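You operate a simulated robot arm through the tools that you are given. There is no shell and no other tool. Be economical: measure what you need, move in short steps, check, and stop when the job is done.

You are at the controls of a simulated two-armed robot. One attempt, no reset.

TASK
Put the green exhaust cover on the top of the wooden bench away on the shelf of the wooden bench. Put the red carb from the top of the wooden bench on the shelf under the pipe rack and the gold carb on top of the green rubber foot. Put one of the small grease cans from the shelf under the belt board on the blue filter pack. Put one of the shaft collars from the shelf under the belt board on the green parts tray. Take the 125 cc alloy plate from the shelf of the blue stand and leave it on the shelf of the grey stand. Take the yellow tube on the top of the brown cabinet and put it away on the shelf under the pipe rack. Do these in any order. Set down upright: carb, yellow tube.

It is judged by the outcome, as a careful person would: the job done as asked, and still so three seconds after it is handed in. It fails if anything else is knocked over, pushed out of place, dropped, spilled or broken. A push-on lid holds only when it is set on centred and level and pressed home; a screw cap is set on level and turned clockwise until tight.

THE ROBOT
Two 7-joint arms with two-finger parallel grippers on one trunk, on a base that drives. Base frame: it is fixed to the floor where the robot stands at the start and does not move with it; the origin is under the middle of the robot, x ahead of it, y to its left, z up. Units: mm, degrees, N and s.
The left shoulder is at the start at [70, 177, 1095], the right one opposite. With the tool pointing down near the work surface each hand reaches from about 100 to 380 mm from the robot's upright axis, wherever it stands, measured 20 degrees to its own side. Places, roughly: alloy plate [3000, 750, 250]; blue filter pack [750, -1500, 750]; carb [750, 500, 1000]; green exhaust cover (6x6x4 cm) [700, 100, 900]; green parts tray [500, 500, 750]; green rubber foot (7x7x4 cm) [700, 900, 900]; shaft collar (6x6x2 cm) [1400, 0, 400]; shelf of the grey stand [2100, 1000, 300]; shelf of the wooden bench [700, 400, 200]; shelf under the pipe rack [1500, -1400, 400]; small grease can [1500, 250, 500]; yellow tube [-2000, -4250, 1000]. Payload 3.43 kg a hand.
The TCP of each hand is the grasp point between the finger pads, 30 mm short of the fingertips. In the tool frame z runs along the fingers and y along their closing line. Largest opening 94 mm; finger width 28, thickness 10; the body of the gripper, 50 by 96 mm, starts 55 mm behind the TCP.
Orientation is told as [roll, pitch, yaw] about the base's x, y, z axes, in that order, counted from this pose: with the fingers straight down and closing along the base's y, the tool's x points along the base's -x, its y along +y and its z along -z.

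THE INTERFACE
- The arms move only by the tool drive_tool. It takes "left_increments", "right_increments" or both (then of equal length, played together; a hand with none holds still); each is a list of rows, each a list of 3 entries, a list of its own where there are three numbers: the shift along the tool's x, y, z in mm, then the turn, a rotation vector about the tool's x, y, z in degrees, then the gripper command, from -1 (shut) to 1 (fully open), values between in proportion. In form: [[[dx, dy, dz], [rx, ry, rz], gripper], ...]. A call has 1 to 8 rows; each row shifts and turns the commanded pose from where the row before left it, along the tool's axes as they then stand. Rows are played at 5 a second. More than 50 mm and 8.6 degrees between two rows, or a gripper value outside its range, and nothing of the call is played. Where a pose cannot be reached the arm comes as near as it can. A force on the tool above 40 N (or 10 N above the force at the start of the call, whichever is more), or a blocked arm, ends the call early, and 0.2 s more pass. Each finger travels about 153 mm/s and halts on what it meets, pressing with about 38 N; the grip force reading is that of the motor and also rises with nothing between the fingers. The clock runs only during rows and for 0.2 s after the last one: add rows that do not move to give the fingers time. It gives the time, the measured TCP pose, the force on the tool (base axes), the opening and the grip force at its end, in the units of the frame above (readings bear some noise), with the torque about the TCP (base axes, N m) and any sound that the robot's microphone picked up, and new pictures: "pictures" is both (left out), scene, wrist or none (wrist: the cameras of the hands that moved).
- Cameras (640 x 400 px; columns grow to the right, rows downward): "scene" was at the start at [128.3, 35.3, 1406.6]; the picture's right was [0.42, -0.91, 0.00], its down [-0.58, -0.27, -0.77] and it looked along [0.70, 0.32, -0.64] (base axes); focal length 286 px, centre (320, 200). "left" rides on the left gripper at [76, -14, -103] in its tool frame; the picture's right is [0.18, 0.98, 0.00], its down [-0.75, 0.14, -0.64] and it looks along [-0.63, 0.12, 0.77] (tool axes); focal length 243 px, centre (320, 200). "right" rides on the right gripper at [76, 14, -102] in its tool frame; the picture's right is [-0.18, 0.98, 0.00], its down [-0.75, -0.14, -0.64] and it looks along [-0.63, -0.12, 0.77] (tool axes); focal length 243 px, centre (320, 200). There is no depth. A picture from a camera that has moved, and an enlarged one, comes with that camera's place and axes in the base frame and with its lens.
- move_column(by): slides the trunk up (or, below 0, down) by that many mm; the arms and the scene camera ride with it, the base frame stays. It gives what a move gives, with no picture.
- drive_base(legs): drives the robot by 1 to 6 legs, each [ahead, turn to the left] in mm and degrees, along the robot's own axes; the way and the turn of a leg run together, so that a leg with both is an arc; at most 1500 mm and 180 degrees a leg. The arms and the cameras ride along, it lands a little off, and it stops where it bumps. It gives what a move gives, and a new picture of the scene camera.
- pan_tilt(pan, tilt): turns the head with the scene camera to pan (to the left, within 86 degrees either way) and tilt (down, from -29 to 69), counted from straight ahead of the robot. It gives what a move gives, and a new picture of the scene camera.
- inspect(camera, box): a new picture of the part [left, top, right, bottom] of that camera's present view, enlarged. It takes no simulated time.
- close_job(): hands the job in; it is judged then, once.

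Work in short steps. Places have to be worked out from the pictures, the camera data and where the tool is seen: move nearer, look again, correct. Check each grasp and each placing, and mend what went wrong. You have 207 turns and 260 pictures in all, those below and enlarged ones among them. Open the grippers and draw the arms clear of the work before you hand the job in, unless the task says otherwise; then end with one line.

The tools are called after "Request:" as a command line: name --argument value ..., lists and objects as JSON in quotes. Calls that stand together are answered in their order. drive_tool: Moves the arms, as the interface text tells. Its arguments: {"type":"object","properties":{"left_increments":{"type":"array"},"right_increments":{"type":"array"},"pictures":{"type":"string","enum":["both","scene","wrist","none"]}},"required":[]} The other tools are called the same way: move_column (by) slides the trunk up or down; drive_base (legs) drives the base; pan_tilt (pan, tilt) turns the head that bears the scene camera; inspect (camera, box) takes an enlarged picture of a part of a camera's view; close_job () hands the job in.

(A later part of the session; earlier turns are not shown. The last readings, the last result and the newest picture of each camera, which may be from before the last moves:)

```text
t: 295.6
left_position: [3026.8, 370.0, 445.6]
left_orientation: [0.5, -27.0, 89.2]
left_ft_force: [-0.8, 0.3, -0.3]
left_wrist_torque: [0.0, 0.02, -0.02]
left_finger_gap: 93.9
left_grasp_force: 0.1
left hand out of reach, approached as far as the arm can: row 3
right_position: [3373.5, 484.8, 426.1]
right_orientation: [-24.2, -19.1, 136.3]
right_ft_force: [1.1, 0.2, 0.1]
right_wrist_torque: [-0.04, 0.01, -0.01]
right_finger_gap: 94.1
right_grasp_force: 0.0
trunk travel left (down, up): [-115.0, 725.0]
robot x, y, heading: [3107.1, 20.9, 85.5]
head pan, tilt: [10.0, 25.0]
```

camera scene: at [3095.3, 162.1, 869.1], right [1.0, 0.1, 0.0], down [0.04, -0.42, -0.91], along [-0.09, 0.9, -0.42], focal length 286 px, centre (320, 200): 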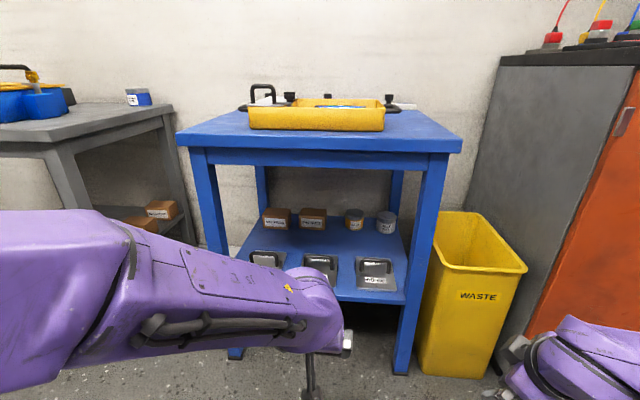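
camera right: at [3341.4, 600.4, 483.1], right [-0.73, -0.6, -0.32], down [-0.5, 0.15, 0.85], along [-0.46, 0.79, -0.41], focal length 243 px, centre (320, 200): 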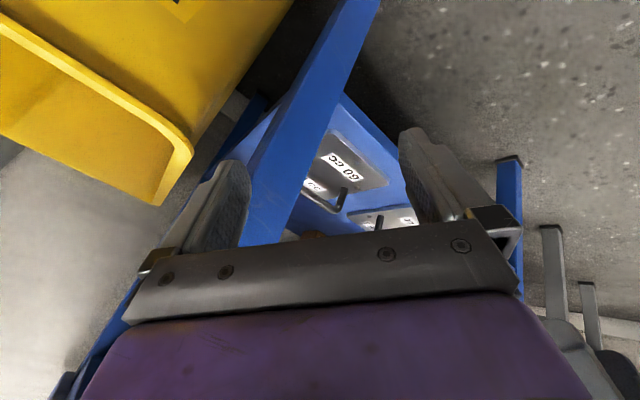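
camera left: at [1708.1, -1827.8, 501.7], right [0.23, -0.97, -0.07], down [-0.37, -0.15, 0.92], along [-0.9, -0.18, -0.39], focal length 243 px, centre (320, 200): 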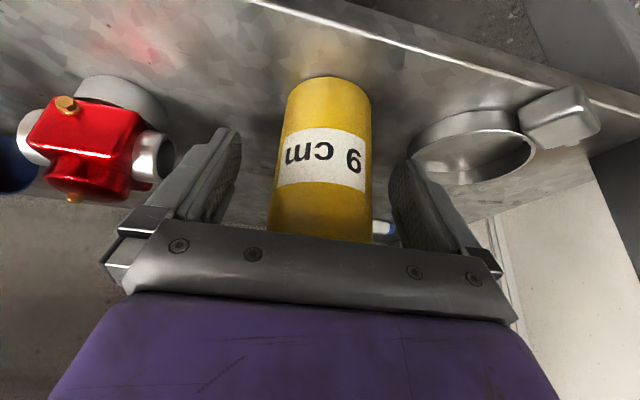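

Now approach on heading 106 with the hand entering between the legs, then turn left to 130.

Request:
drive_base --legs '[[0, 21], [296, 0], [0, 23.5]]'

Request:
drive_tool --right_increments '[[[0, 0, 0], [0, 0, 0], 1]]' --pictures "wrist"

```text
t: 299.9
left_position: [2725.6, 498.5, 452.6]
left_orientation: [0.6, -28.1, 133.5]
left_ft_force: [-0.8, 0.0, 0.3]
left_wrist_torque: [-0.03, 0.02, 0.0]
left_finger_gap: 93.9
left_grasp_force: 0.0
right_position: [2895.9, 817.9, 433.0]
right_orientation: [-24.7, -19.6, -178.8]
right_ft_force: [-0.2, 0.9, 0.7]
right_wrist_torque: [-0.01, 0.01, -0.01]
right_finger_gap: 93.9
right_grasp_force: 0.0
trunk travel left (down, up): [-115.0, 725.0]
robot x, y, heading: [3018.1, 306.6, 129.5]
head pan, tilt: [10.0, 25.0]
camera scene: at [2928.7, 388.6, 872.6], right [0.65, 0.76, 0.0], down [0.3, -0.26, -0.92], along [-0.69, 0.6, -0.4], focal length 286 px, centre (320, 200)
```

scene: 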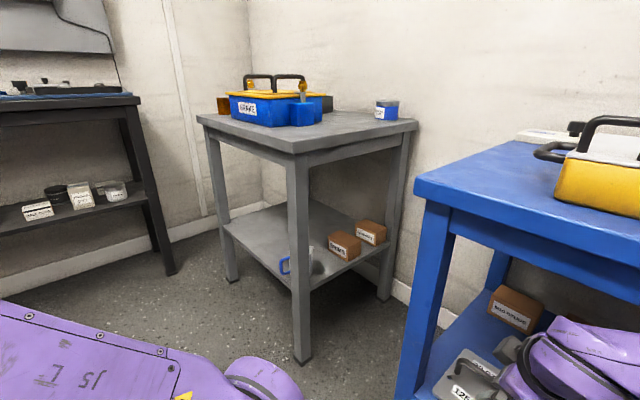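

```text
t: 300.3
left_position: [2723.4, 498.8, 452.2]
left_orientation: [0.4, -27.4, 133.7]
left_ft_force: [-0.4, 0.5, -0.1]
left_wrist_torque: [0.03, 0.02, 0.0]
left_finger_gap: 94.2
left_grasp_force: 0.1
right_position: [2890.9, 816.4, 429.5]
right_orientation: [-24.6, -19.0, -178.6]
right_ft_force: [0.1, 0.0, 1.0]
right_wrist_torque: [0.0, 0.0, -0.05]
right_finger_gap: 94.1
right_grasp_force: 0.0
trunk travel left (down, up): [-115.0, 725.0]
robot x, y, heading: [3017.0, 303.2, 128.6]
head pan, tilt: [10.0, 25.0]
camera right: at [2993.5, 761.7, 486.7], right [-0.29, -0.9, -0.33], down [-0.5, -0.15, 0.85], along [-0.82, 0.41, -0.41], focal length 243 px, centre (320, 200)
```

right: 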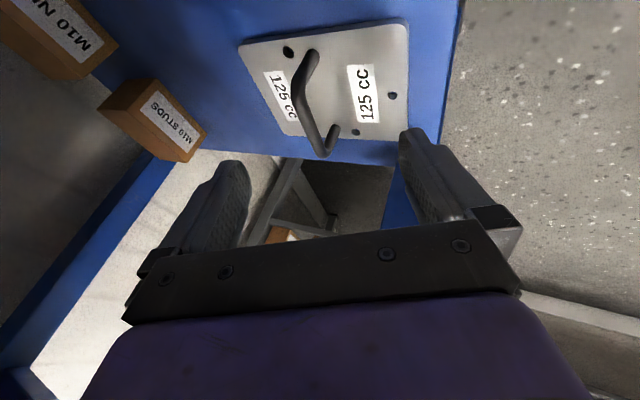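

Bar centre (2855, 867, 345), aligned across the fingers. I narrow the opening to ~40 mm, go down along the tool and close on the bar.

Request:
drive_tool --right_increments '[[[-8, -12, 0], [0, 0, 0], -0.15], [[0, 0, 0], [0, 0, 0], -0.15], [[0, 0, 35], [0, 0, 0], -0.15], [[0, 0, 35], [0, 0, 0], -0.15], [[0, 0, 0], [0, 0, 0], -0.15]]' --pictures "wrist"

```text
t: 301.4
left_position: [2701.5, 530.6, 427.7]
left_orientation: [1.7, -28.5, 130.7]
left_ft_force: [0.8, -1.7, -0.1]
left_wrist_torque: [0.14, 0.11, -0.01]
left_finger_gap: 94.1
left_grasp_force: 0.0
right_position: [2866.4, 853.2, 372.8]
right_orientation: [-26.1, -19.6, -176.8]
right_ft_force: [2.7, -0.1, 1.1]
right_wrist_torque: [-0.06, 0.17, 0.1]
right_finger_gap: 40.0
right_grasp_force: 0.0
right hand out of reach, approached as far as the arm can: row 1
trunk travel left (down, up): [-115.0, 725.0]
robot x, y, heading: [3028.6, 287.9, 124.9]
head pan, tilt: [10.0, 25.0]
stopped in row 5 (right hand): the arm was blocked; the commanded pose is now the measured one
camera right: at [2969.8, 800.1, 427.2], right [-0.27, -0.9, -0.35], down [-0.49, -0.18, 0.85], along [-0.83, 0.4, -0.39], focal length 243 px, centre (320, 200)
```

right: 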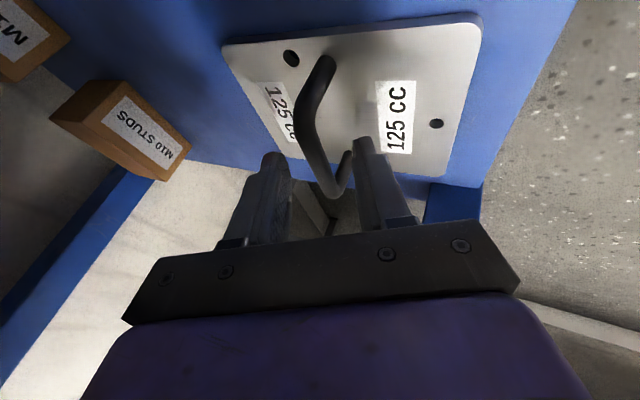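

Blocked and the base got nudged, so some part of the right arm is touching the stand. I look at the arm.

Request:
pan_tilt --pan -35 --tilt 35

```text
t: 302.6
left_position: [2704.6, 512.2, 426.0]
left_orientation: [1.4, -26.9, 132.6]
left_ft_force: [0.0, 0.1, 0.2]
left_wrist_torque: [-0.02, 0.03, 0.0]
left_finger_gap: 94.2
left_grasp_force: 0.0
right_position: [2856.7, 850.9, 367.2]
right_orientation: [-25.7, -19.4, -176.5]
right_ft_force: [0.2, 1.0, 0.0]
right_wrist_torque: [-0.05, -0.01, 0.05]
right_finger_gap: 40.2
right_grasp_force: 0.0
trunk travel left (down, up): [-115.0, 725.0]
robot x, y, heading: [3024.0, 290.8, 124.8]
head pan, tilt: [-35.0, 35.0]
camera scene: at [3044.0, 348.0, 875.8], right [1.0, 0.01, -0.05], down [-0.04, -0.5, -0.86], along [-0.03, 0.86, -0.5], focal length 286 px, centre (320, 200)
```

scene: 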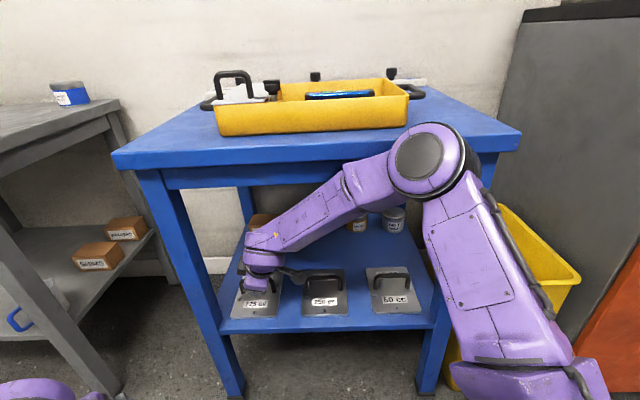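

The raised elbow presses on the stand's edge. I lift the hand off along the tool, back the base 90 mm, and lower the trunk so the elbow stays below the top.

Request:
drive_tool --right_increments '[[[0, 0, -30], [0, 0, 0], -0.15], [[0, 0, -30], [0, 0, 0], -0.15]]' --pictures "none"

Request:
drive_base --legs '[[-100, 0]]'

Request:
drive_tool --right_increments '[[[0, 0, -40], [0, 0, 0], 0], [[0, 0, -30], [0, 0, 0], 0], [[0, 0, 0], [0, 0, 0], 0]]' --pictures "scene"

```text
t: 302.9
left_position: [2675.1, 533.6, 390.8]
left_orientation: [2.0, -24.4, 133.5]
left_ft_force: [1.9, 3.7, -0.9]
left_wrist_torque: [-0.29, 0.13, 0.16]
left_finger_gap: 93.8
left_grasp_force: 0.1
right_position: [2828.0, 863.1, 348.4]
right_orientation: [-24.2, -19.9, -178.7]
right_ft_force: [5.9, 16.8, 10.2]
right_wrist_torque: [-0.57, -0.33, 0.35]
right_finger_gap: 33.8
right_grasp_force: 0.0
trunk travel left (down, up): [-115.0, 725.0]
robot x, y, heading: [3025.0, 287.8, 124.9]
head pan, tilt: [-35.0, 35.0]
stopped in row 1 (right hand): the arm was blocked; the commanded pose is now the measured one
```

```text
t: 303.6
left_position: [2635.3, 582.4, 310.0]
left_orientation: [2.1, -18.9, 132.4]
left_ft_force: [-2.5, -0.5, 1.3]
left_wrist_torque: [0.01, -0.22, -0.04]
left_finger_gap: 93.9
left_grasp_force: 0.0
right_position: [2758.6, 900.4, 344.0]
right_orientation: [-22.2, -29.5, 175.2]
right_ft_force: [41.9, -1.6, 195.0]
right_wrist_torque: [-2.26, -2.0, 0.59]
right_finger_gap: 30.1
right_grasp_force: 0.0
trunk travel left (down, up): [-115.0, 725.0]
robot x, y, heading: [3027.6, 281.4, 124.1]
head pan, tilt: [-35.0, 35.0]
stopped in leg 1: the force on the tool passed its limit at 157 N (the readings are from after the stop); the commanded pose is now the measured one
camera scene: at [3022.5, 347.9, 875.3], right [1.0, -0.01, -0.02], down [-0.03, -0.51, -0.86], along [0.0, 0.86, -0.51], focal length 286 px, centre (320, 200)
```

scene: 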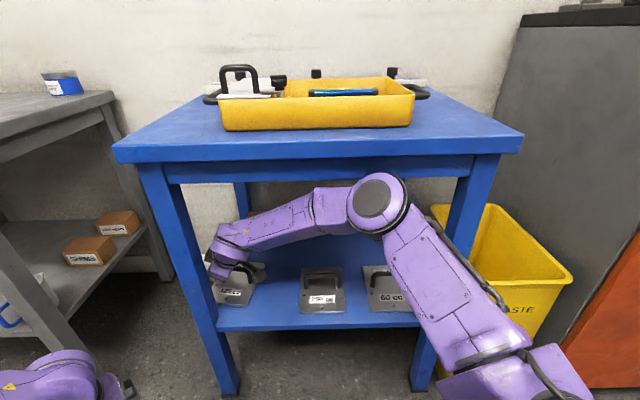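

```text
t: 303.9
left_position: [2641.2, 587.8, 268.2]
left_orientation: [4.5, -14.7, 131.7]
left_ft_force: [-0.9, -0.2, -1.0]
left_wrist_torque: [0.01, -0.09, -0.05]
left_finger_gap: 94.0
left_grasp_force: 0.0
right_position: [2737.6, 922.3, 337.5]
right_orientation: [-15.2, -37.0, 166.9]
right_ft_force: [-14.8, 12.6, 165.1]
right_wrist_torque: [-2.18, 0.28, -0.29]
right_finger_gap: 38.1
right_grasp_force: 0.1
right hand out of reach, approached as far as the arm can: row 1
trunk travel left (down, up): [-115.0, 725.0]
robot x, y, heading: [3030.3, 282.7, 124.2]
head pan, tilt: [-35.0, 35.0]
stopped in row 1 (left hand): the arm was blocked; the commanded pose is now the measured one
camera scene: at [3037.2, 354.7, 872.4], right [1.0, -0.01, -0.04], down [-0.04, -0.52, -0.86], along [-0.01, 0.86, -0.52], focal length 286 px, centre (320, 200)
```

scene: 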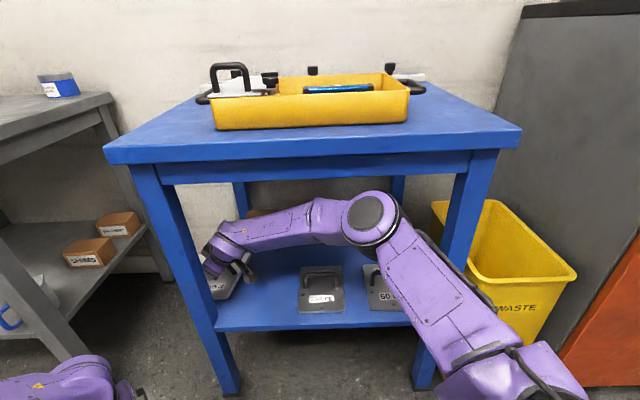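

Both arms are drifting; I hold still and read the state.

Request:
drive_tool --left_increments '[[[0, 0, 0], [0, 0, 0], 1]]' --right_increments '[[[0, 0, 0], [0, 0, 0], 0]]' --pictures "none"

```text
t: 304.2
left_position: [2621.6, 600.3, 193.7]
left_orientation: [5.0, -8.5, 132.4]
left_ft_force: [-1.3, 1.3, -1.4]
left_wrist_torque: [-0.05, -0.06, 0.03]
left_finger_gap: 94.1
left_grasp_force: 0.0
right_position: [2691.1, 938.9, 283.0]
right_orientation: [-11.7, -37.6, 164.8]
right_ft_force: [-42.0, -60.8, 192.8]
right_wrist_torque: [-2.77, -17.84, -1.08]
right_finger_gap: 41.3
right_grasp_force: 0.2
trunk travel left (down, up): [-115.0, 725.0]
robot x, y, heading: [3025.2, 283.9, 125.5]
head pan, tilt: [-35.0, 35.0]
stopped in row 1 (left hand): the arm was blocked; the commanded pose is now the measured one
```

The robot is being levered by the right arm pressing down. I raise the trunk to relieve it.

Request:
move_column --by 80

Request:
pan_tilt --pan -20 --tilt 35

```text
t: 305.1
left_position: [2635.1, 592.5, 273.0]
left_orientation: [5.0, -10.7, 131.8]
left_ft_force: [0.7, 0.3, -0.2]
left_wrist_torque: [-0.03, 0.02, 0.04]
left_finger_gap: 94.0
left_grasp_force: 0.0
right_position: [2696.0, 899.5, 286.5]
right_orientation: [-14.9, -38.9, 177.1]
right_ft_force: [-14.8, 32.4, 56.9]
right_wrist_torque: [-2.53, -7.26, 3.62]
right_finger_gap: 46.6
right_grasp_force: 0.0
trunk travel left (down, up): [-165.0, 675.0]
robot x, y, heading: [3034.4, 274.9, 125.8]
head pan, tilt: [-35.0, 35.0]
stopped: the force on the tool passed its limit at 258 N (the readings are from after the stop); the commanded pose is now the measured one
```

```text
t: 305.9
left_position: [2634.5, 593.5, 275.4]
left_orientation: [5.7, -10.9, 132.0]
left_ft_force: [0.0, -0.6, -0.5]
left_wrist_torque: [-0.01, 0.0, 0.01]
left_finger_gap: 94.1
left_grasp_force: 0.1
right_position: [2696.9, 898.5, 287.4]
right_orientation: [-12.8, -40.0, 174.9]
right_ft_force: [11.1, -66.9, 133.9]
right_wrist_torque: [-4.29, -16.35, -7.49]
right_finger_gap: 45.8
right_grasp_force: 0.0
trunk travel left (down, up): [-165.0, 675.0]
robot x, y, heading: [3033.5, 274.3, 125.6]
head pan, tilt: [-20.0, 35.0]
camera scene: at [2988.6, 402.5, 903.8], right [0.96, 0.27, -0.01], down [0.15, -0.55, -0.82], along [-0.23, 0.79, -0.57], focal length 286 px, centre (320, 200)
```

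scene: 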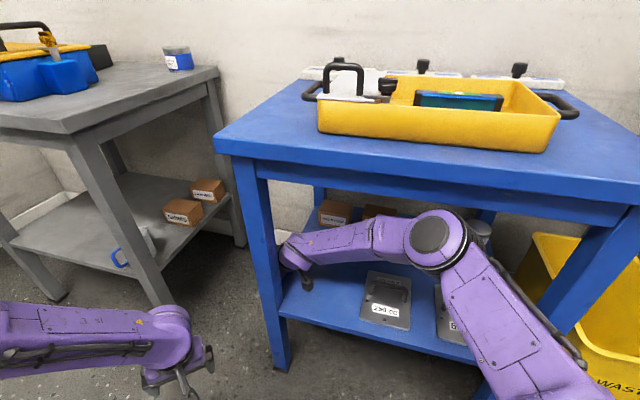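

Body is level again. I look through the right wrist camera to see what the hand is touching.

Request:
inspect --camera "right" --box '[0, 0, 640, 400]'

Request:
inspect --camera "scene" --box '[250, 190, 490, 340]'

```text
1.00 times, centred on (320, 200) of right (not enlarged: the box is as wide or as high as the picture)
camera zoom: at [2812.7, 850.8, 311.3], right [-0.37, -0.93, -0.05], down [-0.15, 0.01, 0.99], along [-0.92, 0.37, -0.15], focal length 243 px, centre (320, 200)
```

zoom: 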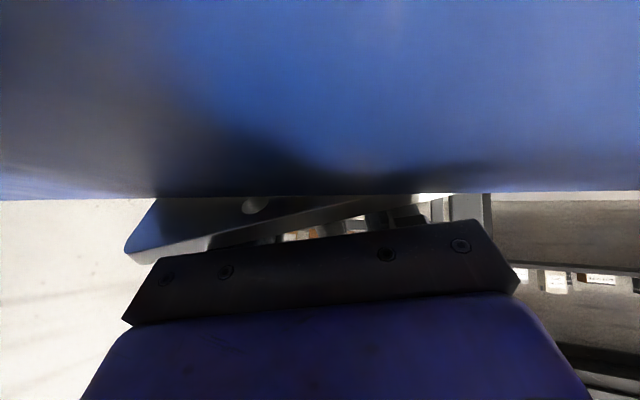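

```text
2.67 times, centred on (370, 265) of scene
camera zoom: at [2988.6, 402.5, 903.8], right [0.96, 0.27, -0.01], down [0.15, -0.55, -0.82], along [-0.23, 0.79, -0.57], focal length 763 px, centre (187, 27)
```

zoom: 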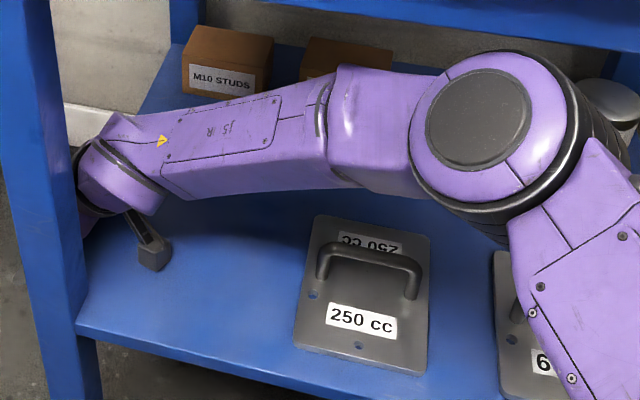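

The plate has been dragged to the shelf's left edge with its handle apparently still between the fingers. I close the gripper to secure it before anything else.

Request:
drive_tool --right_increments '[[[0, 0, 0], [0, 0, 0], -1], [[0, 0, 0], [0, 0, 0], -1], [[0, 0, 0], [0, 0, 0], -1]]' --pictures "wrist"

```text
t: 306.7
left_position: [2633.0, 592.9, 275.6]
left_orientation: [5.6, -10.7, 131.9]
left_ft_force: [-1.0, 0.3, 0.0]
left_wrist_torque: [0.0, 0.0, -0.03]
left_finger_gap: 93.7
left_grasp_force: 0.1
right_position: [2698.1, 904.9, 287.7]
right_orientation: [-14.7, -39.7, 176.6]
right_ft_force: [-38.3, -5.9, 23.7]
right_wrist_torque: [0.07, -2.49, 0.79]
right_finger_gap: 17.2
right_grasp_force: 37.9
trunk travel left (down, up): [-165.0, 675.0]
robot x, y, heading: [3030.4, 276.2, 125.8]
head pan, tilt: [-20.0, 35.0]
camera right: at [2814.7, 856.7, 311.4], right [-0.36, -0.93, -0.07], down [-0.16, -0.02, 0.99], along [-0.92, 0.36, -0.14], focal length 243 px, centre (320, 200)
```

right: 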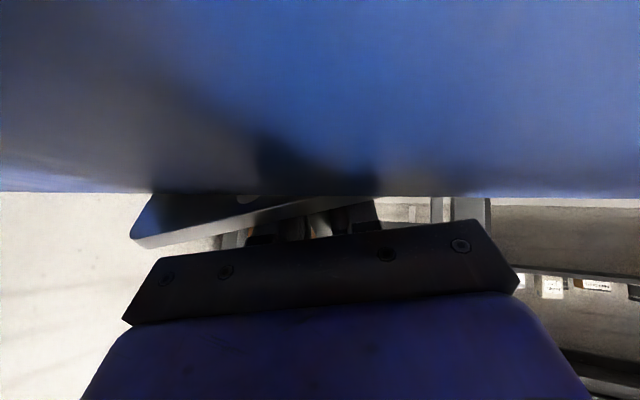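

Gripping something 17 mm thick (the handle) and the press force fell. I lift straight up 40 mm.

Request:
drive_tool --right_increments '[[[-12.8, -3.9, -14.9], [0, 0, 0], -1], [[-12.8, -3.9, -14.9], [0, 0, 0], -1], [[0, 0, 0], [0, 0, 0], -1]]' --pictures "both"

```text
t: 307.5
left_position: [2631.5, 590.9, 267.3]
left_orientation: [4.4, -10.3, 132.0]
left_ft_force: [0.2, 0.0, 0.3]
left_wrist_torque: [0.02, 0.02, 0.02]
left_finger_gap: 94.0
left_grasp_force: 0.1
right_position: [2694.0, 897.8, 286.6]
right_orientation: [-14.8, -37.2, 176.4]
right_ft_force: [-8.5, 3.9, 2.0]
right_wrist_torque: [0.29, -0.35, 0.69]
right_finger_gap: 15.7
right_grasp_force: 37.6
right hand out of reach, approached as far as the arm can: row 1
trunk travel left (down, up): [-165.0, 675.0]
robot x, y, heading: [3033.5, 274.6, 126.0]
head pan, tilt: [-20.0, 35.0]
camera scene: at [2971.2, 394.9, 901.8], right [0.96, 0.27, 0.01], down [0.16, -0.55, -0.82], along [-0.22, 0.79, -0.57], focal length 286 px, centre (320, 200)
camera right: at [2810.0, 849.1, 315.0], right [-0.36, -0.93, -0.09], down [-0.21, -0.01, 0.98], along [-0.91, 0.37, -0.19], focal length 243 px, centre (320, 200)
```

scene: 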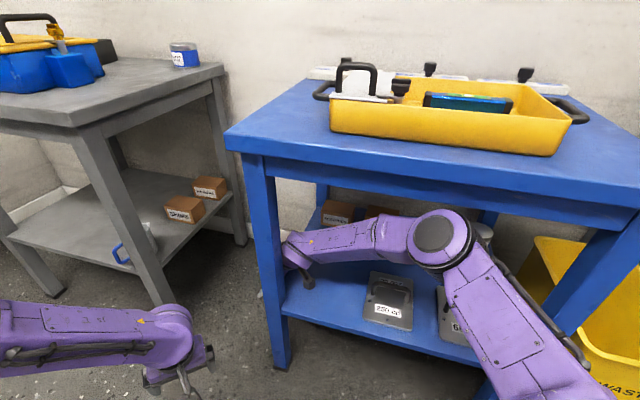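
right: 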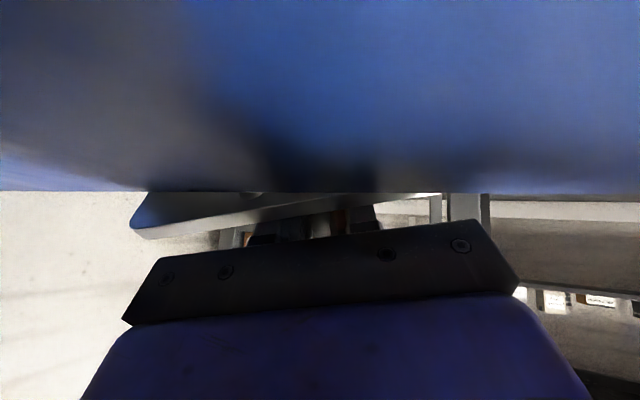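

The arm could not lift in this posture, so I lift with the trunk instead.

Request:
move_column --by 70

Request:
drive_tool --right_increments '[[[0, 0, 0], [0, 0, 0], -1]]' --pictures "both"

```text
t: 308.0
left_position: [2632.6, 588.8, 287.4]
left_orientation: [4.8, -10.4, 132.2]
left_ft_force: [-0.3, -0.2, 0.4]
left_wrist_torque: [-0.02, -0.02, 0.04]
left_finger_gap: 93.8
left_grasp_force: 0.1
right_position: [2697.1, 893.6, 282.6]
right_orientation: [-13.3, -37.2, 174.7]
right_ft_force: [-20.2, 7.4, 9.1]
right_wrist_torque: [0.41, -0.87, 1.18]
right_finger_gap: 17.6
right_grasp_force: 37.9
trunk travel left (down, up): [-181.0, 659.0]
robot x, y, heading: [3035.3, 273.1, 125.8]
head pan, tilt: [-20.0, 35.0]
stopped: the force on the tool passed its limit at 65 N (the readings are from after the stop); the commanded pose is now the measured one
```

```text
t: 308.4
left_position: [2633.5, 589.4, 286.5]
left_orientation: [4.7, -10.3, 131.9]
left_ft_force: [0.3, -0.7, 0.2]
left_wrist_torque: [0.07, 0.0, 0.02]
left_finger_gap: 94.0
left_grasp_force: 0.1
right_position: [2696.5, 894.4, 283.6]
right_orientation: [-13.1, -37.2, 174.4]
right_ft_force: [-24.9, -3.7, 8.9]
right_wrist_torque: [0.68, -0.92, 1.09]
right_finger_gap: 17.7
right_grasp_force: 37.7
trunk travel left (down, up): [-181.0, 659.0]
robot x, y, heading: [3034.2, 276.1, 125.7]
head pan, tilt: [-20.0, 35.0]
camera scene: at [2976.3, 394.1, 919.7], right [0.96, 0.27, 0.01], down [0.16, -0.55, -0.82], along [-0.22, 0.79, -0.57], focal length 286 px, centre (320, 200)
camera right: at [2811.3, 844.9, 312.7], right [-0.37, -0.93, -0.07], down [-0.2, 0.01, 0.98], along [-0.91, 0.38, -0.19], focal length 243 px, centre (320, 200)
```

scene: 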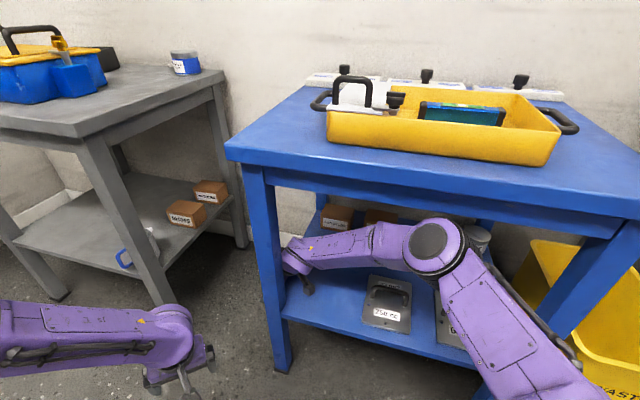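
right: 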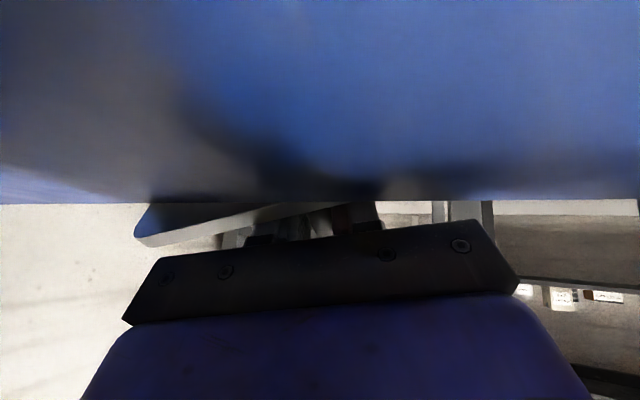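

The elbow is jammed under the stand's beam. Extending the arm straightens (lowers) the elbow, so I move the hand outward and up in small steps.

Request:
drive_tool --right_increments '[[[-15.7, -19.2, 16.7], [0, 0, 0], -1], [[-13.9, -11.4, 0.6], [0, 0, 0], -1], [[-13.9, -11.4, 0.6], [0, 0, 0], -1], [[0, 0, 0], [0, 0, 0], -1]]' --pictures "scene"

```text
t: 309.4
left_position: [2633.8, 589.8, 287.5]
left_orientation: [4.6, -10.5, 132.1]
left_ft_force: [-0.5, -1.8, 0.3]
left_wrist_torque: [-0.02, -0.01, 0.01]
left_finger_gap: 93.8
left_grasp_force: 0.0
right_position: [2697.0, 894.8, 284.3]
right_orientation: [-13.1, -37.3, 174.5]
right_ft_force: [-27.1, 3.9, 12.8]
right_wrist_torque: [0.59, -1.09, 1.16]
right_finger_gap: 17.8
right_grasp_force: 38.2
right hand out of reach, approached as far as the arm can: row 1, 2, 3
trunk travel left (down, up): [-181.0, 659.0]
robot x, y, heading: [3032.7, 275.5, 125.7]
head pan, tilt: [-20.0, 35.0]
camera scene: at [2975.9, 394.4, 919.6], right [0.96, 0.27, 0.01], down [0.16, -0.55, -0.82], along [-0.22, 0.79, -0.57], focal length 286 px, centre (320, 200)
```

scene: 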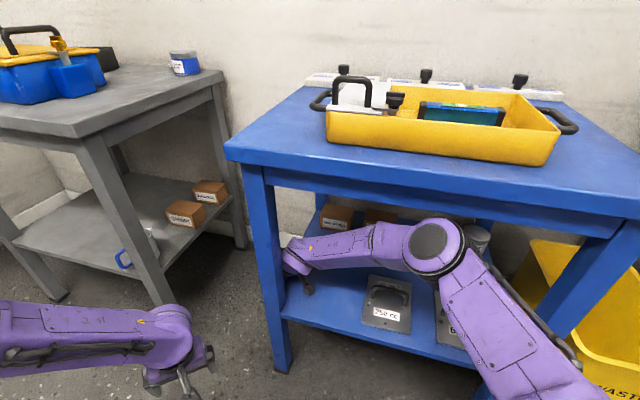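

The wrist joint is at its limit. I try unwinding the wrist (+z turn) a little to free it.

Request:
drive_tool --right_increments '[[[0, 0, 0], [0, 0, 6], -1], [[0, 0, 0], [0, 0, 6], -1], [[0, 0, 0], [0, 0, 0], -1]]' --pictures "none"

Request:
drive_tool --right_increments '[[[-6, -2, -8], [0, 0, 4], -1], [[-6, -2, -8], [0, 0, 4], -1], [[0, 0, 0], [0, 0, 0], -1]]' --pictures "none"

```text
t: 309.7
left_position: [2632.6, 589.6, 288.3]
left_orientation: [4.8, -10.5, 132.2]
left_ft_force: [0.2, 0.6, -0.4]
left_wrist_torque: [-0.02, 0.04, -0.04]
left_finger_gap: 93.7
left_grasp_force: 0.0
right_position: [2697.1, 894.2, 283.7]
right_orientation: [-12.6, -37.8, 173.7]
right_ft_force: [-17.4, -2.1, 5.9]
right_wrist_torque: [0.56, -0.65, 0.99]
right_finger_gap: 17.9
right_grasp_force: 37.6
trunk travel left (down, up): [-181.0, 659.0]
robot x, y, heading: [3030.4, 271.3, 125.8]
head pan, tilt: [-20.0, 35.0]
stopped in row 1 (right hand): the force on the tool passed its limit at 54 N (the readings are from after the stop); the commanded pose is now the measured one
```

```text
t: 310.1
left_position: [2632.4, 587.8, 285.2]
left_orientation: [4.8, -10.3, 132.1]
left_ft_force: [-0.1, -0.2, 0.0]
left_wrist_torque: [0.01, 0.01, 0.03]
left_finger_gap: 93.7
left_grasp_force: 0.1
right_position: [2694.9, 896.1, 286.4]
right_orientation: [-11.4, -38.3, 171.0]
right_ft_force: [-21.7, -4.7, 6.9]
right_wrist_torque: [0.73, -0.73, 1.21]
right_finger_gap: 18.7
right_grasp_force: 38.0
trunk travel left (down, up): [-181.0, 659.0]
robot x, y, heading: [3028.2, 272.9, 126.3]
head pan, tilt: [-20.0, 35.0]
stopped in row 1 (right hand): the force on the tool passed its limit at 61 N (the readings are from after the stop); the commanded pose is now the measured one
```

The shelf edge is pushing the hand to the left. A 2° left turn of the base should relieve that.

Request:
drive_base --legs '[[0, 2]]'

Request:
drive_tool --right_increments '[[[-6, -2, -8], [0, 0, 5], -1], [[-6, -2, -8], [0, 0, 5], -1], [[-6, -2, -8], [0, 0, 5], -1], [[0, 0, 0], [0, 0, 0], -1]]' --pictures "wrist"

```text
t: 310.8
left_position: [2634.0, 585.5, 287.7]
left_orientation: [4.9, -10.5, 132.2]
left_ft_force: [0.3, 0.2, -0.1]
left_wrist_torque: [-0.02, 0.0, -0.01]
left_finger_gap: 94.3
left_grasp_force: 0.1
right_position: [2695.1, 896.3, 285.7]
right_orientation: [-11.8, -38.5, 171.4]
right_ft_force: [-14.0, 6.5, 5.9]
right_wrist_torque: [0.53, -0.62, 1.15]
right_finger_gap: 18.4
right_grasp_force: 38.1
trunk travel left (down, up): [-181.0, 659.0]
robot x, y, heading: [3032.1, 268.9, 126.8]
head pan, tilt: [-20.0, 35.0]
stopped in leg 1: the robot was blocked; the commanded pose is now the measured one
camera scene: at [2977.6, 392.2, 920.0], right [0.96, 0.28, 0.0], down [0.16, -0.55, -0.82], along [-0.23, 0.79, -0.57], focal length 286 px, centre (320, 200)
```

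scene: 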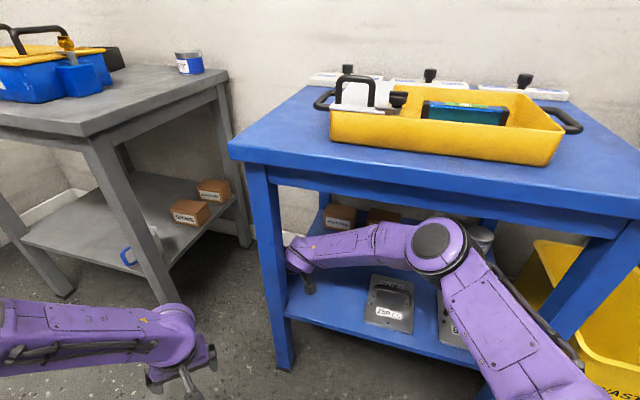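

```text
t: 311.2
left_position: [2633.3, 583.4, 287.1]
left_orientation: [4.8, -10.5, 132.4]
left_ft_force: [0.4, -0.2, -0.3]
left_wrist_torque: [-0.01, -0.02, -0.02]
left_finger_gap: 94.0
left_grasp_force: 0.1
right_position: [2695.7, 898.3, 287.1]
right_orientation: [-10.6, -38.8, 168.9]
right_ft_force: [-22.7, -5.9, 6.4]
right_wrist_torque: [0.77, -0.76, 1.22]
right_finger_gap: 19.4
right_grasp_force: 37.8
trunk travel left (down, up): [-181.0, 659.0]
robot x, y, heading: [3033.6, 268.7, 126.8]
head pan, tilt: [-20.0, 35.0]
stopped in row 1 (right hand): the force on the tool passed its limit at 69 N (the readings are from after the stop); the commanded pose is now the measured one
camera right: at [2807.5, 841.4, 313.2], right [-0.44, -0.9, -0.02], down [-0.17, 0.06, 0.98], along [-0.88, 0.43, -0.17], focal length 243 px, centre (320, 200)
```

right: 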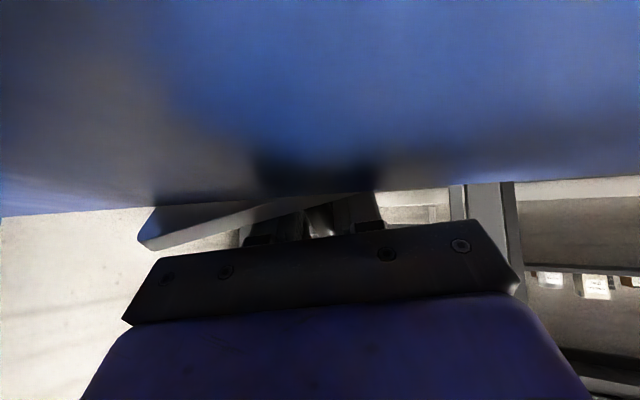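

The wedge isn't clear yet; I zoom on the hand region from the head and take the left wrist's view.

Request:
inspect --camera "scene" --box '[215, 180, 345, 320]'

Request:
inspect --camera "left" --box '[0, 0, 640, 400]'

Request:
inspect --camera "scene" --box '[345, 170, 585, 320]'

```text
2.86 times, centred on (280, 250) of scene
camera zoom: at [2975.5, 390.3, 919.2], right [0.96, 0.29, 0.01], down [0.17, -0.55, -0.82], along [-0.23, 0.79, -0.57], focal length 818 px, centre (434, 57)
```

zoom: 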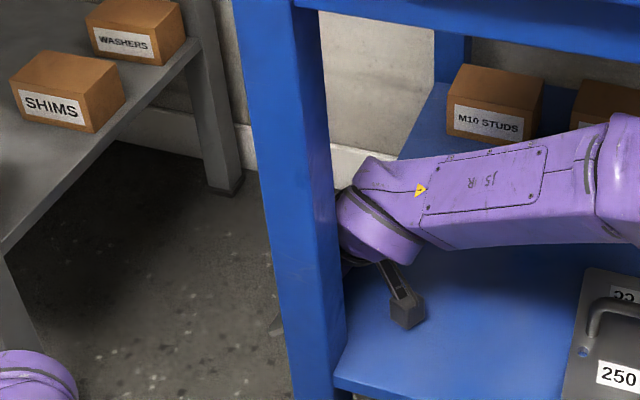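

```text
1.00 times, centred on (320, 200) of left (not enlarged: the box is as wide or as high as the picture)
camera zoom: at [2713.4, 529.2, 372.6], right [-0.59, -0.81, 0.05], down [-0.48, 0.4, 0.78], along [-0.64, 0.44, -0.63], focal length 243 px, centre (320, 200)
```

zoom: 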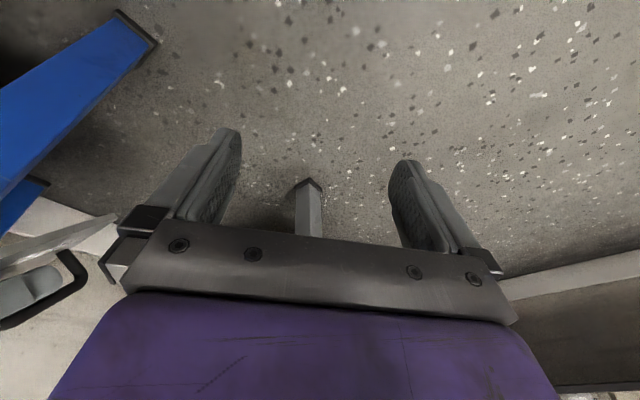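

```text
2.67 times, centred on (465, 245) of scene
camera zoom: at [2975.5, 390.3, 919.2], right [0.96, 0.29, 0.01], down [0.17, -0.55, -0.82], along [-0.23, 0.79, -0.57], focal length 763 px, centre (-67, 80)
```

zoom: 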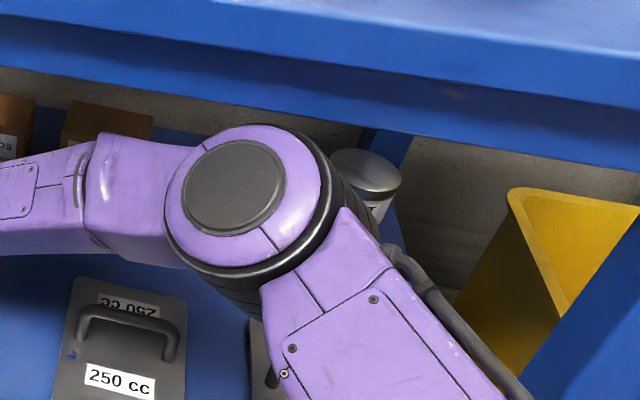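

The left view shows the plate's handle held in the right gripper just outside the stand's left side. I lower the trunk 16 mm to relax, then try moving the hand left (outward).

Request:
move_column --by -16

Request:
drive_tool --right_increments '[[[-7.6, 3, 5.7], [0, 0, 0], -1], [[-7.6, 3, 5.7], [0, 0, 0], -1], [[0, 0, 0], [0, 0, 0], -1]]' --pictures "none"

```text
t: 311.7
left_position: [2633.2, 587.3, 279.4]
left_orientation: [5.1, -10.5, 132.1]
left_ft_force: [0.6, 0.3, -0.1]
left_wrist_torque: [-0.03, -0.04, 0.0]
left_finger_gap: 94.0
left_grasp_force: 0.0
right_position: [2693.7, 898.9, 287.4]
right_orientation: [-10.1, -39.8, 168.9]
right_ft_force: [-10.1, 4.7, 4.5]
right_wrist_torque: [0.22, -0.66, 0.78]
right_finger_gap: 18.3
right_grasp_force: 38.3
trunk travel left (down, up): [-171.0, 669.0]
robot x, y, heading: [3029.8, 273.6, 126.7]
head pan, tilt: [-20.0, 35.0]
stopped: the force on the tool passed its limit at 54 N (the readings are from after the stop); the commanded pose is now the measured one
```

```text
t: 312.4
left_position: [2634.9, 585.9, 277.9]
left_orientation: [5.0, -10.5, 132.0]
left_ft_force: [-0.4, 0.4, 0.4]
left_wrist_torque: [-0.01, -0.03, 0.03]
left_finger_gap: 93.7
left_grasp_force: 0.0
right_position: [2681.3, 905.1, 285.3]
right_orientation: [-10.1, -39.6, 167.5]
right_ft_force: [8.4, -8.4, 19.2]
right_wrist_torque: [-1.0, -2.49, -0.57]
right_finger_gap: 15.9
right_grasp_force: 38.2
trunk travel left (down, up): [-171.0, 669.0]
robot x, y, heading: [3034.7, 270.2, 126.0]
head pan, tilt: [-20.0, 35.0]
stopped in row 3 (right hand): the force on the tool passed its limit at 44 N (the readings are from after the stop); the commanded pose is now the measured one
```

The hand moved left freely. Now I try straight up.

Request:
drive_tool --right_increments '[[[-7.5, -1.7, -9.2], [0, 0, 0], -1], [[-7.5, -1.7, -9.2], [0, 0, 0], -1], [[-7.5, -1.7, -9.2], [0, 0, 0], -1], [[0, 0, 0], [0, 0, 0], -1]]' --pictures "none"

```text
t: 313.4
left_position: [2635.3, 587.6, 276.4]
left_orientation: [5.1, -10.3, 132.0]
left_ft_force: [0.4, -0.6, 0.1]
left_wrist_torque: [0.03, 0.01, 0.02]
left_finger_gap: 94.1
left_grasp_force: 0.1
right_position: [2681.3, 904.8, 316.5]
right_orientation: [-9.8, -39.3, 167.7]
right_ft_force: [1.5, -0.3, -3.0]
right_wrist_torque: [-0.02, -0.01, 0.02]
right_finger_gap: 16.0
right_grasp_force: 38.1
trunk travel left (down, up): [-171.0, 669.0]
robot x, y, heading: [3033.7, 268.9, 125.6]
head pan, tilt: [-20.0, 35.0]
```

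Freed: z 316 with only the plate's weight. I continue up 55 mm.

Request:
drive_tool --right_increments '[[[-11.5, -2.6, -14], [0, 0, 0], -1], [[-11.5, -2.6, -14], [0, 0, 0], -1], [[-11.5, -2.6, -14], [0, 0, 0], -1], [[0, 0, 0], [0, 0, 0], -1]]' --pictures "both"

```text
t: 314.6
left_position: [2636.6, 588.0, 275.7]
left_orientation: [5.2, -10.1, 131.8]
left_ft_force: [0.2, -0.3, -0.1]
left_wrist_torque: [0.01, 0.01, 0.01]
left_finger_gap: 94.1
left_grasp_force: 0.1
right_position: [2691.6, 898.2, 304.3]
right_orientation: [-8.0, -37.2, 165.9]
right_ft_force: [0.7, 0.5, -4.1]
right_wrist_torque: [-0.02, 0.01, 0.0]
right_finger_gap: 15.7
right_grasp_force: 37.8
right hand out of reach, approached as far as the arm can: row 2, 3
trunk travel left (down, up): [-171.0, 669.0]
robot x, y, heading: [3032.8, 264.9, 125.7]
head pan, tilt: [-20.0, 35.0]
stopped in row 4 (right hand): the arm was blocked; the commanded pose is now the measured one
camera scene: at [2979.9, 397.6, 908.8], right [0.96, 0.27, 0.0], down [0.16, -0.56, -0.82], along [-0.22, 0.78, -0.58], focal length 286 px, centre (320, 200)
camera right: at [2801.5, 840.3, 336.1], right [-0.46, -0.89, 0.0], down [-0.18, 0.1, 0.98], along [-0.87, 0.45, -0.21], focal length 243 px, centre (320, 200)
```

scene: 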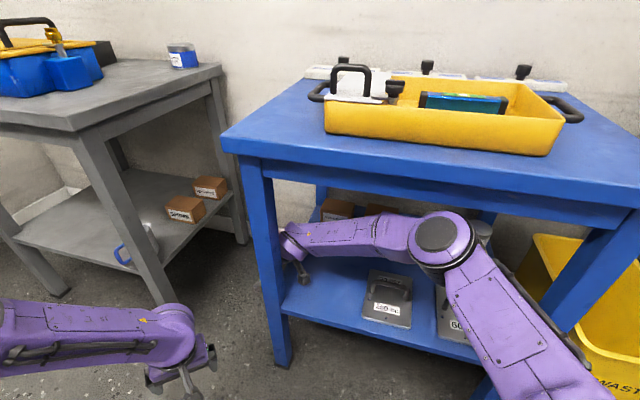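
right: 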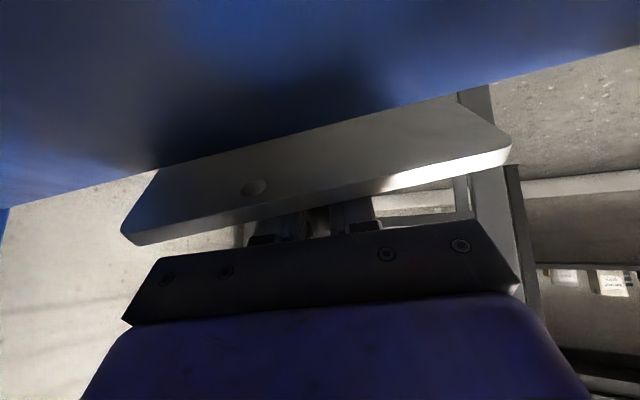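

The plate hangs in the gripper; the elbow again touches the beam. I raise the hand by swinging it up about the wrist (tool toward horizontal), leaving the elbow still.

Request:
drive_tool --right_increments '[[[-20, 0, 0], [0, -5, 0], -1], [[-20, 0, 0], [0, -5, 0], -1], [[-20, 0, 0], [0, -5, 0], -1], [[0, 0, 0], [0, 0, 0], -1]]' --pictures "wrist"

```text
t: 315.6
left_position: [2635.2, 588.4, 276.9]
left_orientation: [5.3, -10.2, 131.9]
left_ft_force: [0.8, 0.2, -0.2]
left_wrist_torque: [0.0, 0.03, 0.03]
left_finger_gap: 94.0
left_grasp_force: 0.0
right_position: [2646.0, 912.3, 360.5]
right_orientation: [-11.5, -53.1, 170.2]
right_ft_force: [0.3, -0.7, -4.3]
right_wrist_torque: [0.0, 0.01, -0.01]
right_finger_gap: 15.6
right_grasp_force: 38.4
trunk travel left (down, up): [-171.0, 669.0]
robot x, y, heading: [3032.6, 267.2, 126.1]
head pan, tilt: [-20.0, 35.0]
camera right: at [2761.0, 856.9, 356.1], right [-0.43, -0.9, 0.03], down [0.07, 0.0, 1.0], along [-0.9, 0.43, 0.07], focal length 243 px, centre (320, 200)
```

right: 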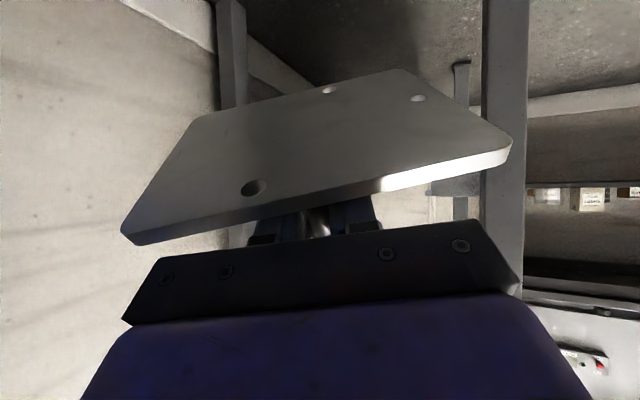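

Working well: the plate is held by its handle and clear outside. I keep swinging it up.

Request:
drive_tool --right_increments '[[[-20, 0, 0], [0, -5, 0], -1], [[-20, 0, 0], [0, -5, 0], -1], [[-20, 0, 0], [0, -5, 0], -1], [[0, 0, 0], [0, 0, 0], -1]]' --pictures "both"

```text
t: 316.6
left_position: [2636.7, 588.1, 277.6]
left_orientation: [5.1, -10.4, 131.9]
left_ft_force: [-0.6, -0.3, -0.2]
left_wrist_torque: [0.01, -0.03, -0.01]
left_finger_gap: 93.6
left_grasp_force: 0.1
right_position: [2613.0, 911.9, 410.7]
right_orientation: [-18.3, -67.7, 178.3]
right_ft_force: [0.5, 0.9, -3.6]
right_wrist_torque: [-0.05, -0.03, 0.0]
right_finger_gap: 15.7
right_grasp_force: 37.9
trunk travel left (down, up): [-171.0, 669.0]
robot x, y, heading: [3034.9, 272.6, 126.0]
head pan, tilt: [-20.0, 35.0]
camera scene: at [2980.1, 393.9, 909.5], right [0.96, 0.27, 0.0], down [0.16, -0.55, -0.82], along [-0.22, 0.79, -0.57], focal length 286 px, centre (320, 200)
camera right: at [2726.1, 862.3, 373.8], right [-0.38, -0.92, 0.05], down [0.31, -0.08, 0.95], along [-0.87, 0.38, 0.32], focal length 243 px, centre (320, 200)
```

scene: 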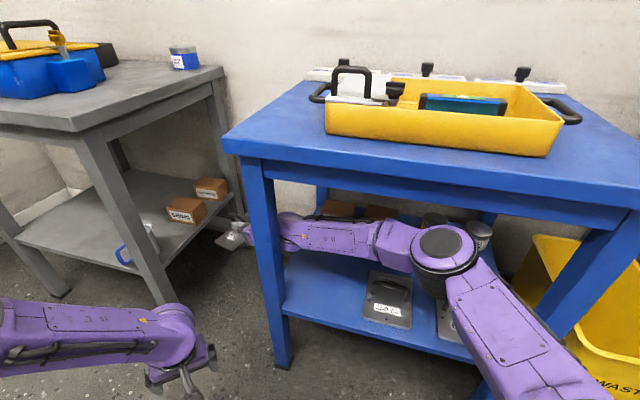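
right: 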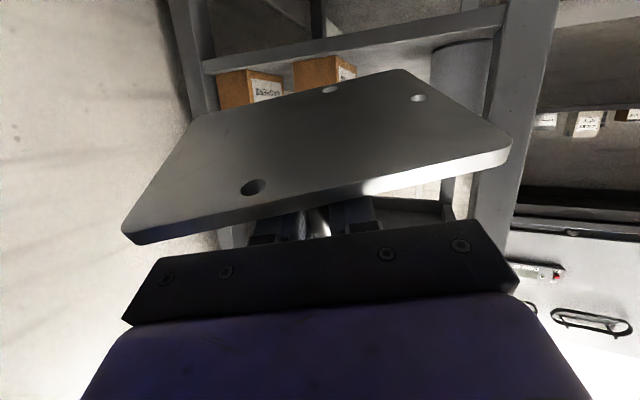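

Plate is high and clear. To thread the hand back out between the legs I need to pull it along its own axis: a reverse arc of the base with a slight right turn does this.

Request:
drive_base --legs '[[-120, -5.4]]'

Request:
drive_base --legs '[[-120, -5.4]]'

```text
t: 317.7
left_position: [2692.3, 549.5, 282.0]
left_orientation: [4.9, -11.1, 129.0]
left_ft_force: [-0.5, -0.3, 0.0]
left_wrist_torque: [0.04, -0.01, 0.03]
left_finger_gap: 94.1
left_grasp_force: 0.1
right_position: [2692.6, 889.4, 421.0]
right_orientation: [-22.1, -67.8, 177.2]
right_ft_force: [-5.0, 8.8, -5.5]
right_wrist_torque: [0.04, 0.03, 0.23]
right_finger_gap: 15.8
right_grasp_force: 38.4
trunk travel left (down, up): [-171.0, 669.0]
robot x, y, heading: [3069.0, 216.7, 122.9]
head pan, tilt: [-20.0, 35.0]
stopped in leg 1: the force on the tool passed its limit at 178 N (the readings are from after the stop); the commanded pose is now the measured one
camera scene: at [3023.6, 342.5, 909.3], right [0.97, 0.22, 0.0], down [0.13, -0.56, -0.82], along [-0.18, 0.8, -0.57], focal length 286 px, centre (320, 200)
```

scene: 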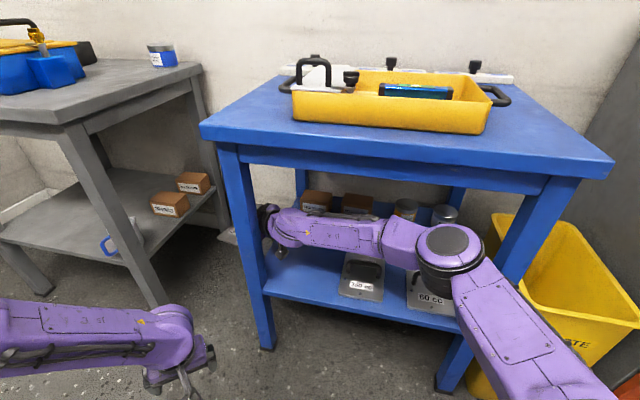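

```text
t: 318.4
left_position: [2699.7, 547.4, 282.3]
left_orientation: [4.9, -11.2, 128.7]
left_ft_force: [0.2, -0.5, -0.1]
left_wrist_torque: [0.02, 0.0, 0.02]
left_finger_gap: 93.9
left_grasp_force: 0.0
right_position: [2704.6, 890.0, 422.2]
right_orientation: [-22.6, -67.8, 176.9]
right_ft_force: [-1.9, 3.8, -3.7]
right_wrist_torque: [-0.09, -0.06, 0.12]
right_finger_gap: 15.7
right_grasp_force: 38.1
trunk travel left (down, up): [-171.0, 669.0]
robot x, y, heading: [3076.6, 204.9, 122.5]
head pan, tilt: [-20.0, 35.0]
stopped in leg 1: the force on the tool passed its limit at 80 N (the readings are from after the stop); the commanded pose is now the measured one
camera scene: at [3028.8, 336.1, 909.5], right [0.98, 0.22, 0.0], down [0.12, -0.56, -0.82], along [-0.18, 0.8, -0.57], focal length 286 px, centre (320, 200)
```

scene: 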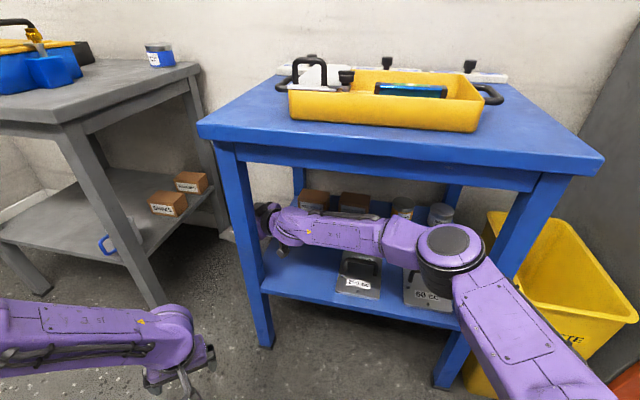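

The plate is catching the front-left leg, so I first turn the base right only, which moves the hand right and rearward.

Request:
drive_base --legs '[[0, -6]]'

Request:
inspect --camera "right" --box '[0, 0, 640, 400]'

```text
t: 319.4
left_position: [2737.1, 584.2, 283.0]
left_orientation: [5.0, -11.2, 122.6]
left_ft_force: [-0.2, 0.0, 0.2]
left_wrist_torque: [0.0, -0.04, -0.01]
left_finger_gap: 94.0
left_grasp_force: 0.0
right_position: [2778.0, 925.0, 423.5]
right_orientation: [-22.8, -67.9, 170.6]
right_ft_force: [0.0, -0.5, -4.3]
right_wrist_torque: [-0.06, -0.02, 0.01]
right_finger_gap: 16.0
right_grasp_force: 38.6
trunk travel left (down, up): [-171.0, 669.0]
robot x, y, heading: [3077.5, 209.3, 116.6]
head pan, tilt: [-20.0, 35.0]
camera scene: at [3043.0, 340.2, 909.5], right [0.99, 0.11, 0.0], down [0.06, -0.57, -0.82], along [-0.09, 0.81, -0.57], focal length 286 px, centre (320, 200)
```

scene: 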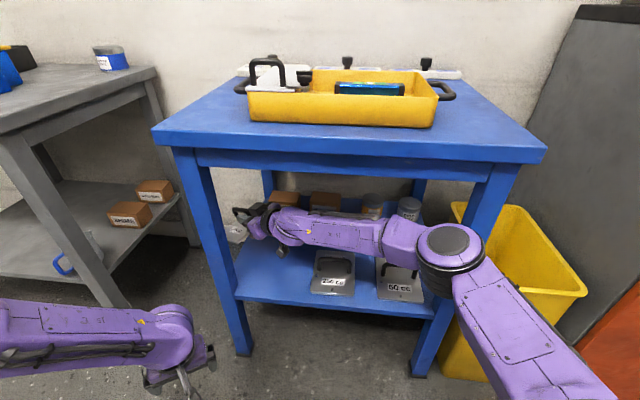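

```text
1.00 times, centred on (320, 200) of right (not enlarged: the box is as wide or as high as the picture)
camera zoom: at [2879.4, 855.3, 385.3], right [-0.56, -0.83, 0.03], down [0.29, -0.17, 0.94], along [-0.77, 0.54, 0.34], focal length 243 px, centre (320, 200)
```

zoom: 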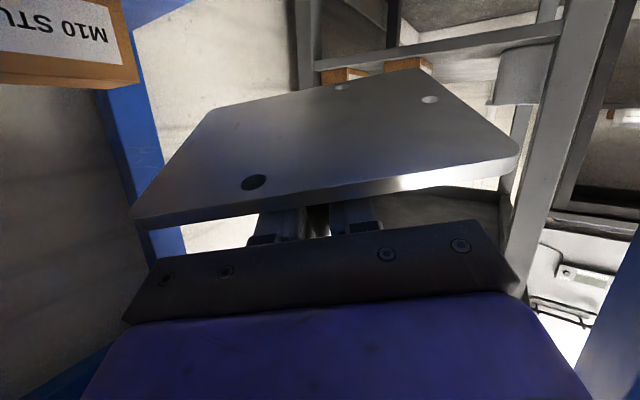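

Free now. Continue: a little more right turn, then reverse out through the front.

Request:
drive_base --legs '[[0, -5], [-110, -4], [-250, 0]]'

```text
t: 322.5
left_position: [2911.3, 290.1, 281.9]
left_orientation: [4.9, -11.1, 113.4]
left_ft_force: [0.4, 0.5, 0.6]
left_wrist_torque: [0.03, 0.03, -0.02]
left_finger_gap: 93.7
left_grasp_force: 0.1
right_position: [3006.7, 620.2, 424.1]
right_orientation: [-22.7, -67.9, 161.6]
right_ft_force: [0.2, 0.1, -4.6]
right_wrist_torque: [-0.07, -0.01, -0.02]
right_finger_gap: 16.1
right_grasp_force: 38.0
trunk travel left (down, up): [-171.0, 669.0]
robot x, y, heading: [3183.1, -133.7, 107.5]
head pan, tilt: [-20.0, 35.0]
camera scene: at [3175.8, 0.8, 909.5], right [1.0, -0.05, 0.0], down [-0.03, -0.57, -0.82], along [0.04, 0.82, -0.57], focal length 286 px, centre (320, 200)
```

scene: 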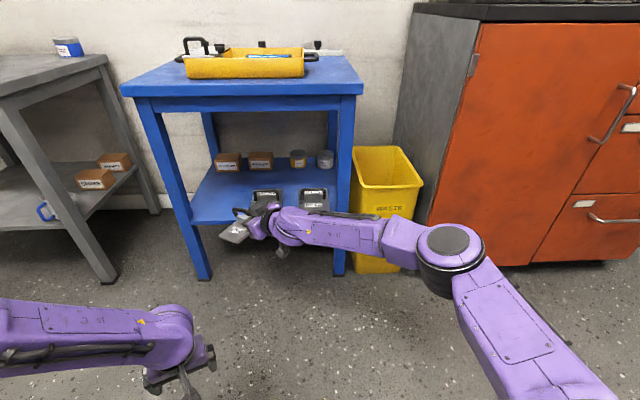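

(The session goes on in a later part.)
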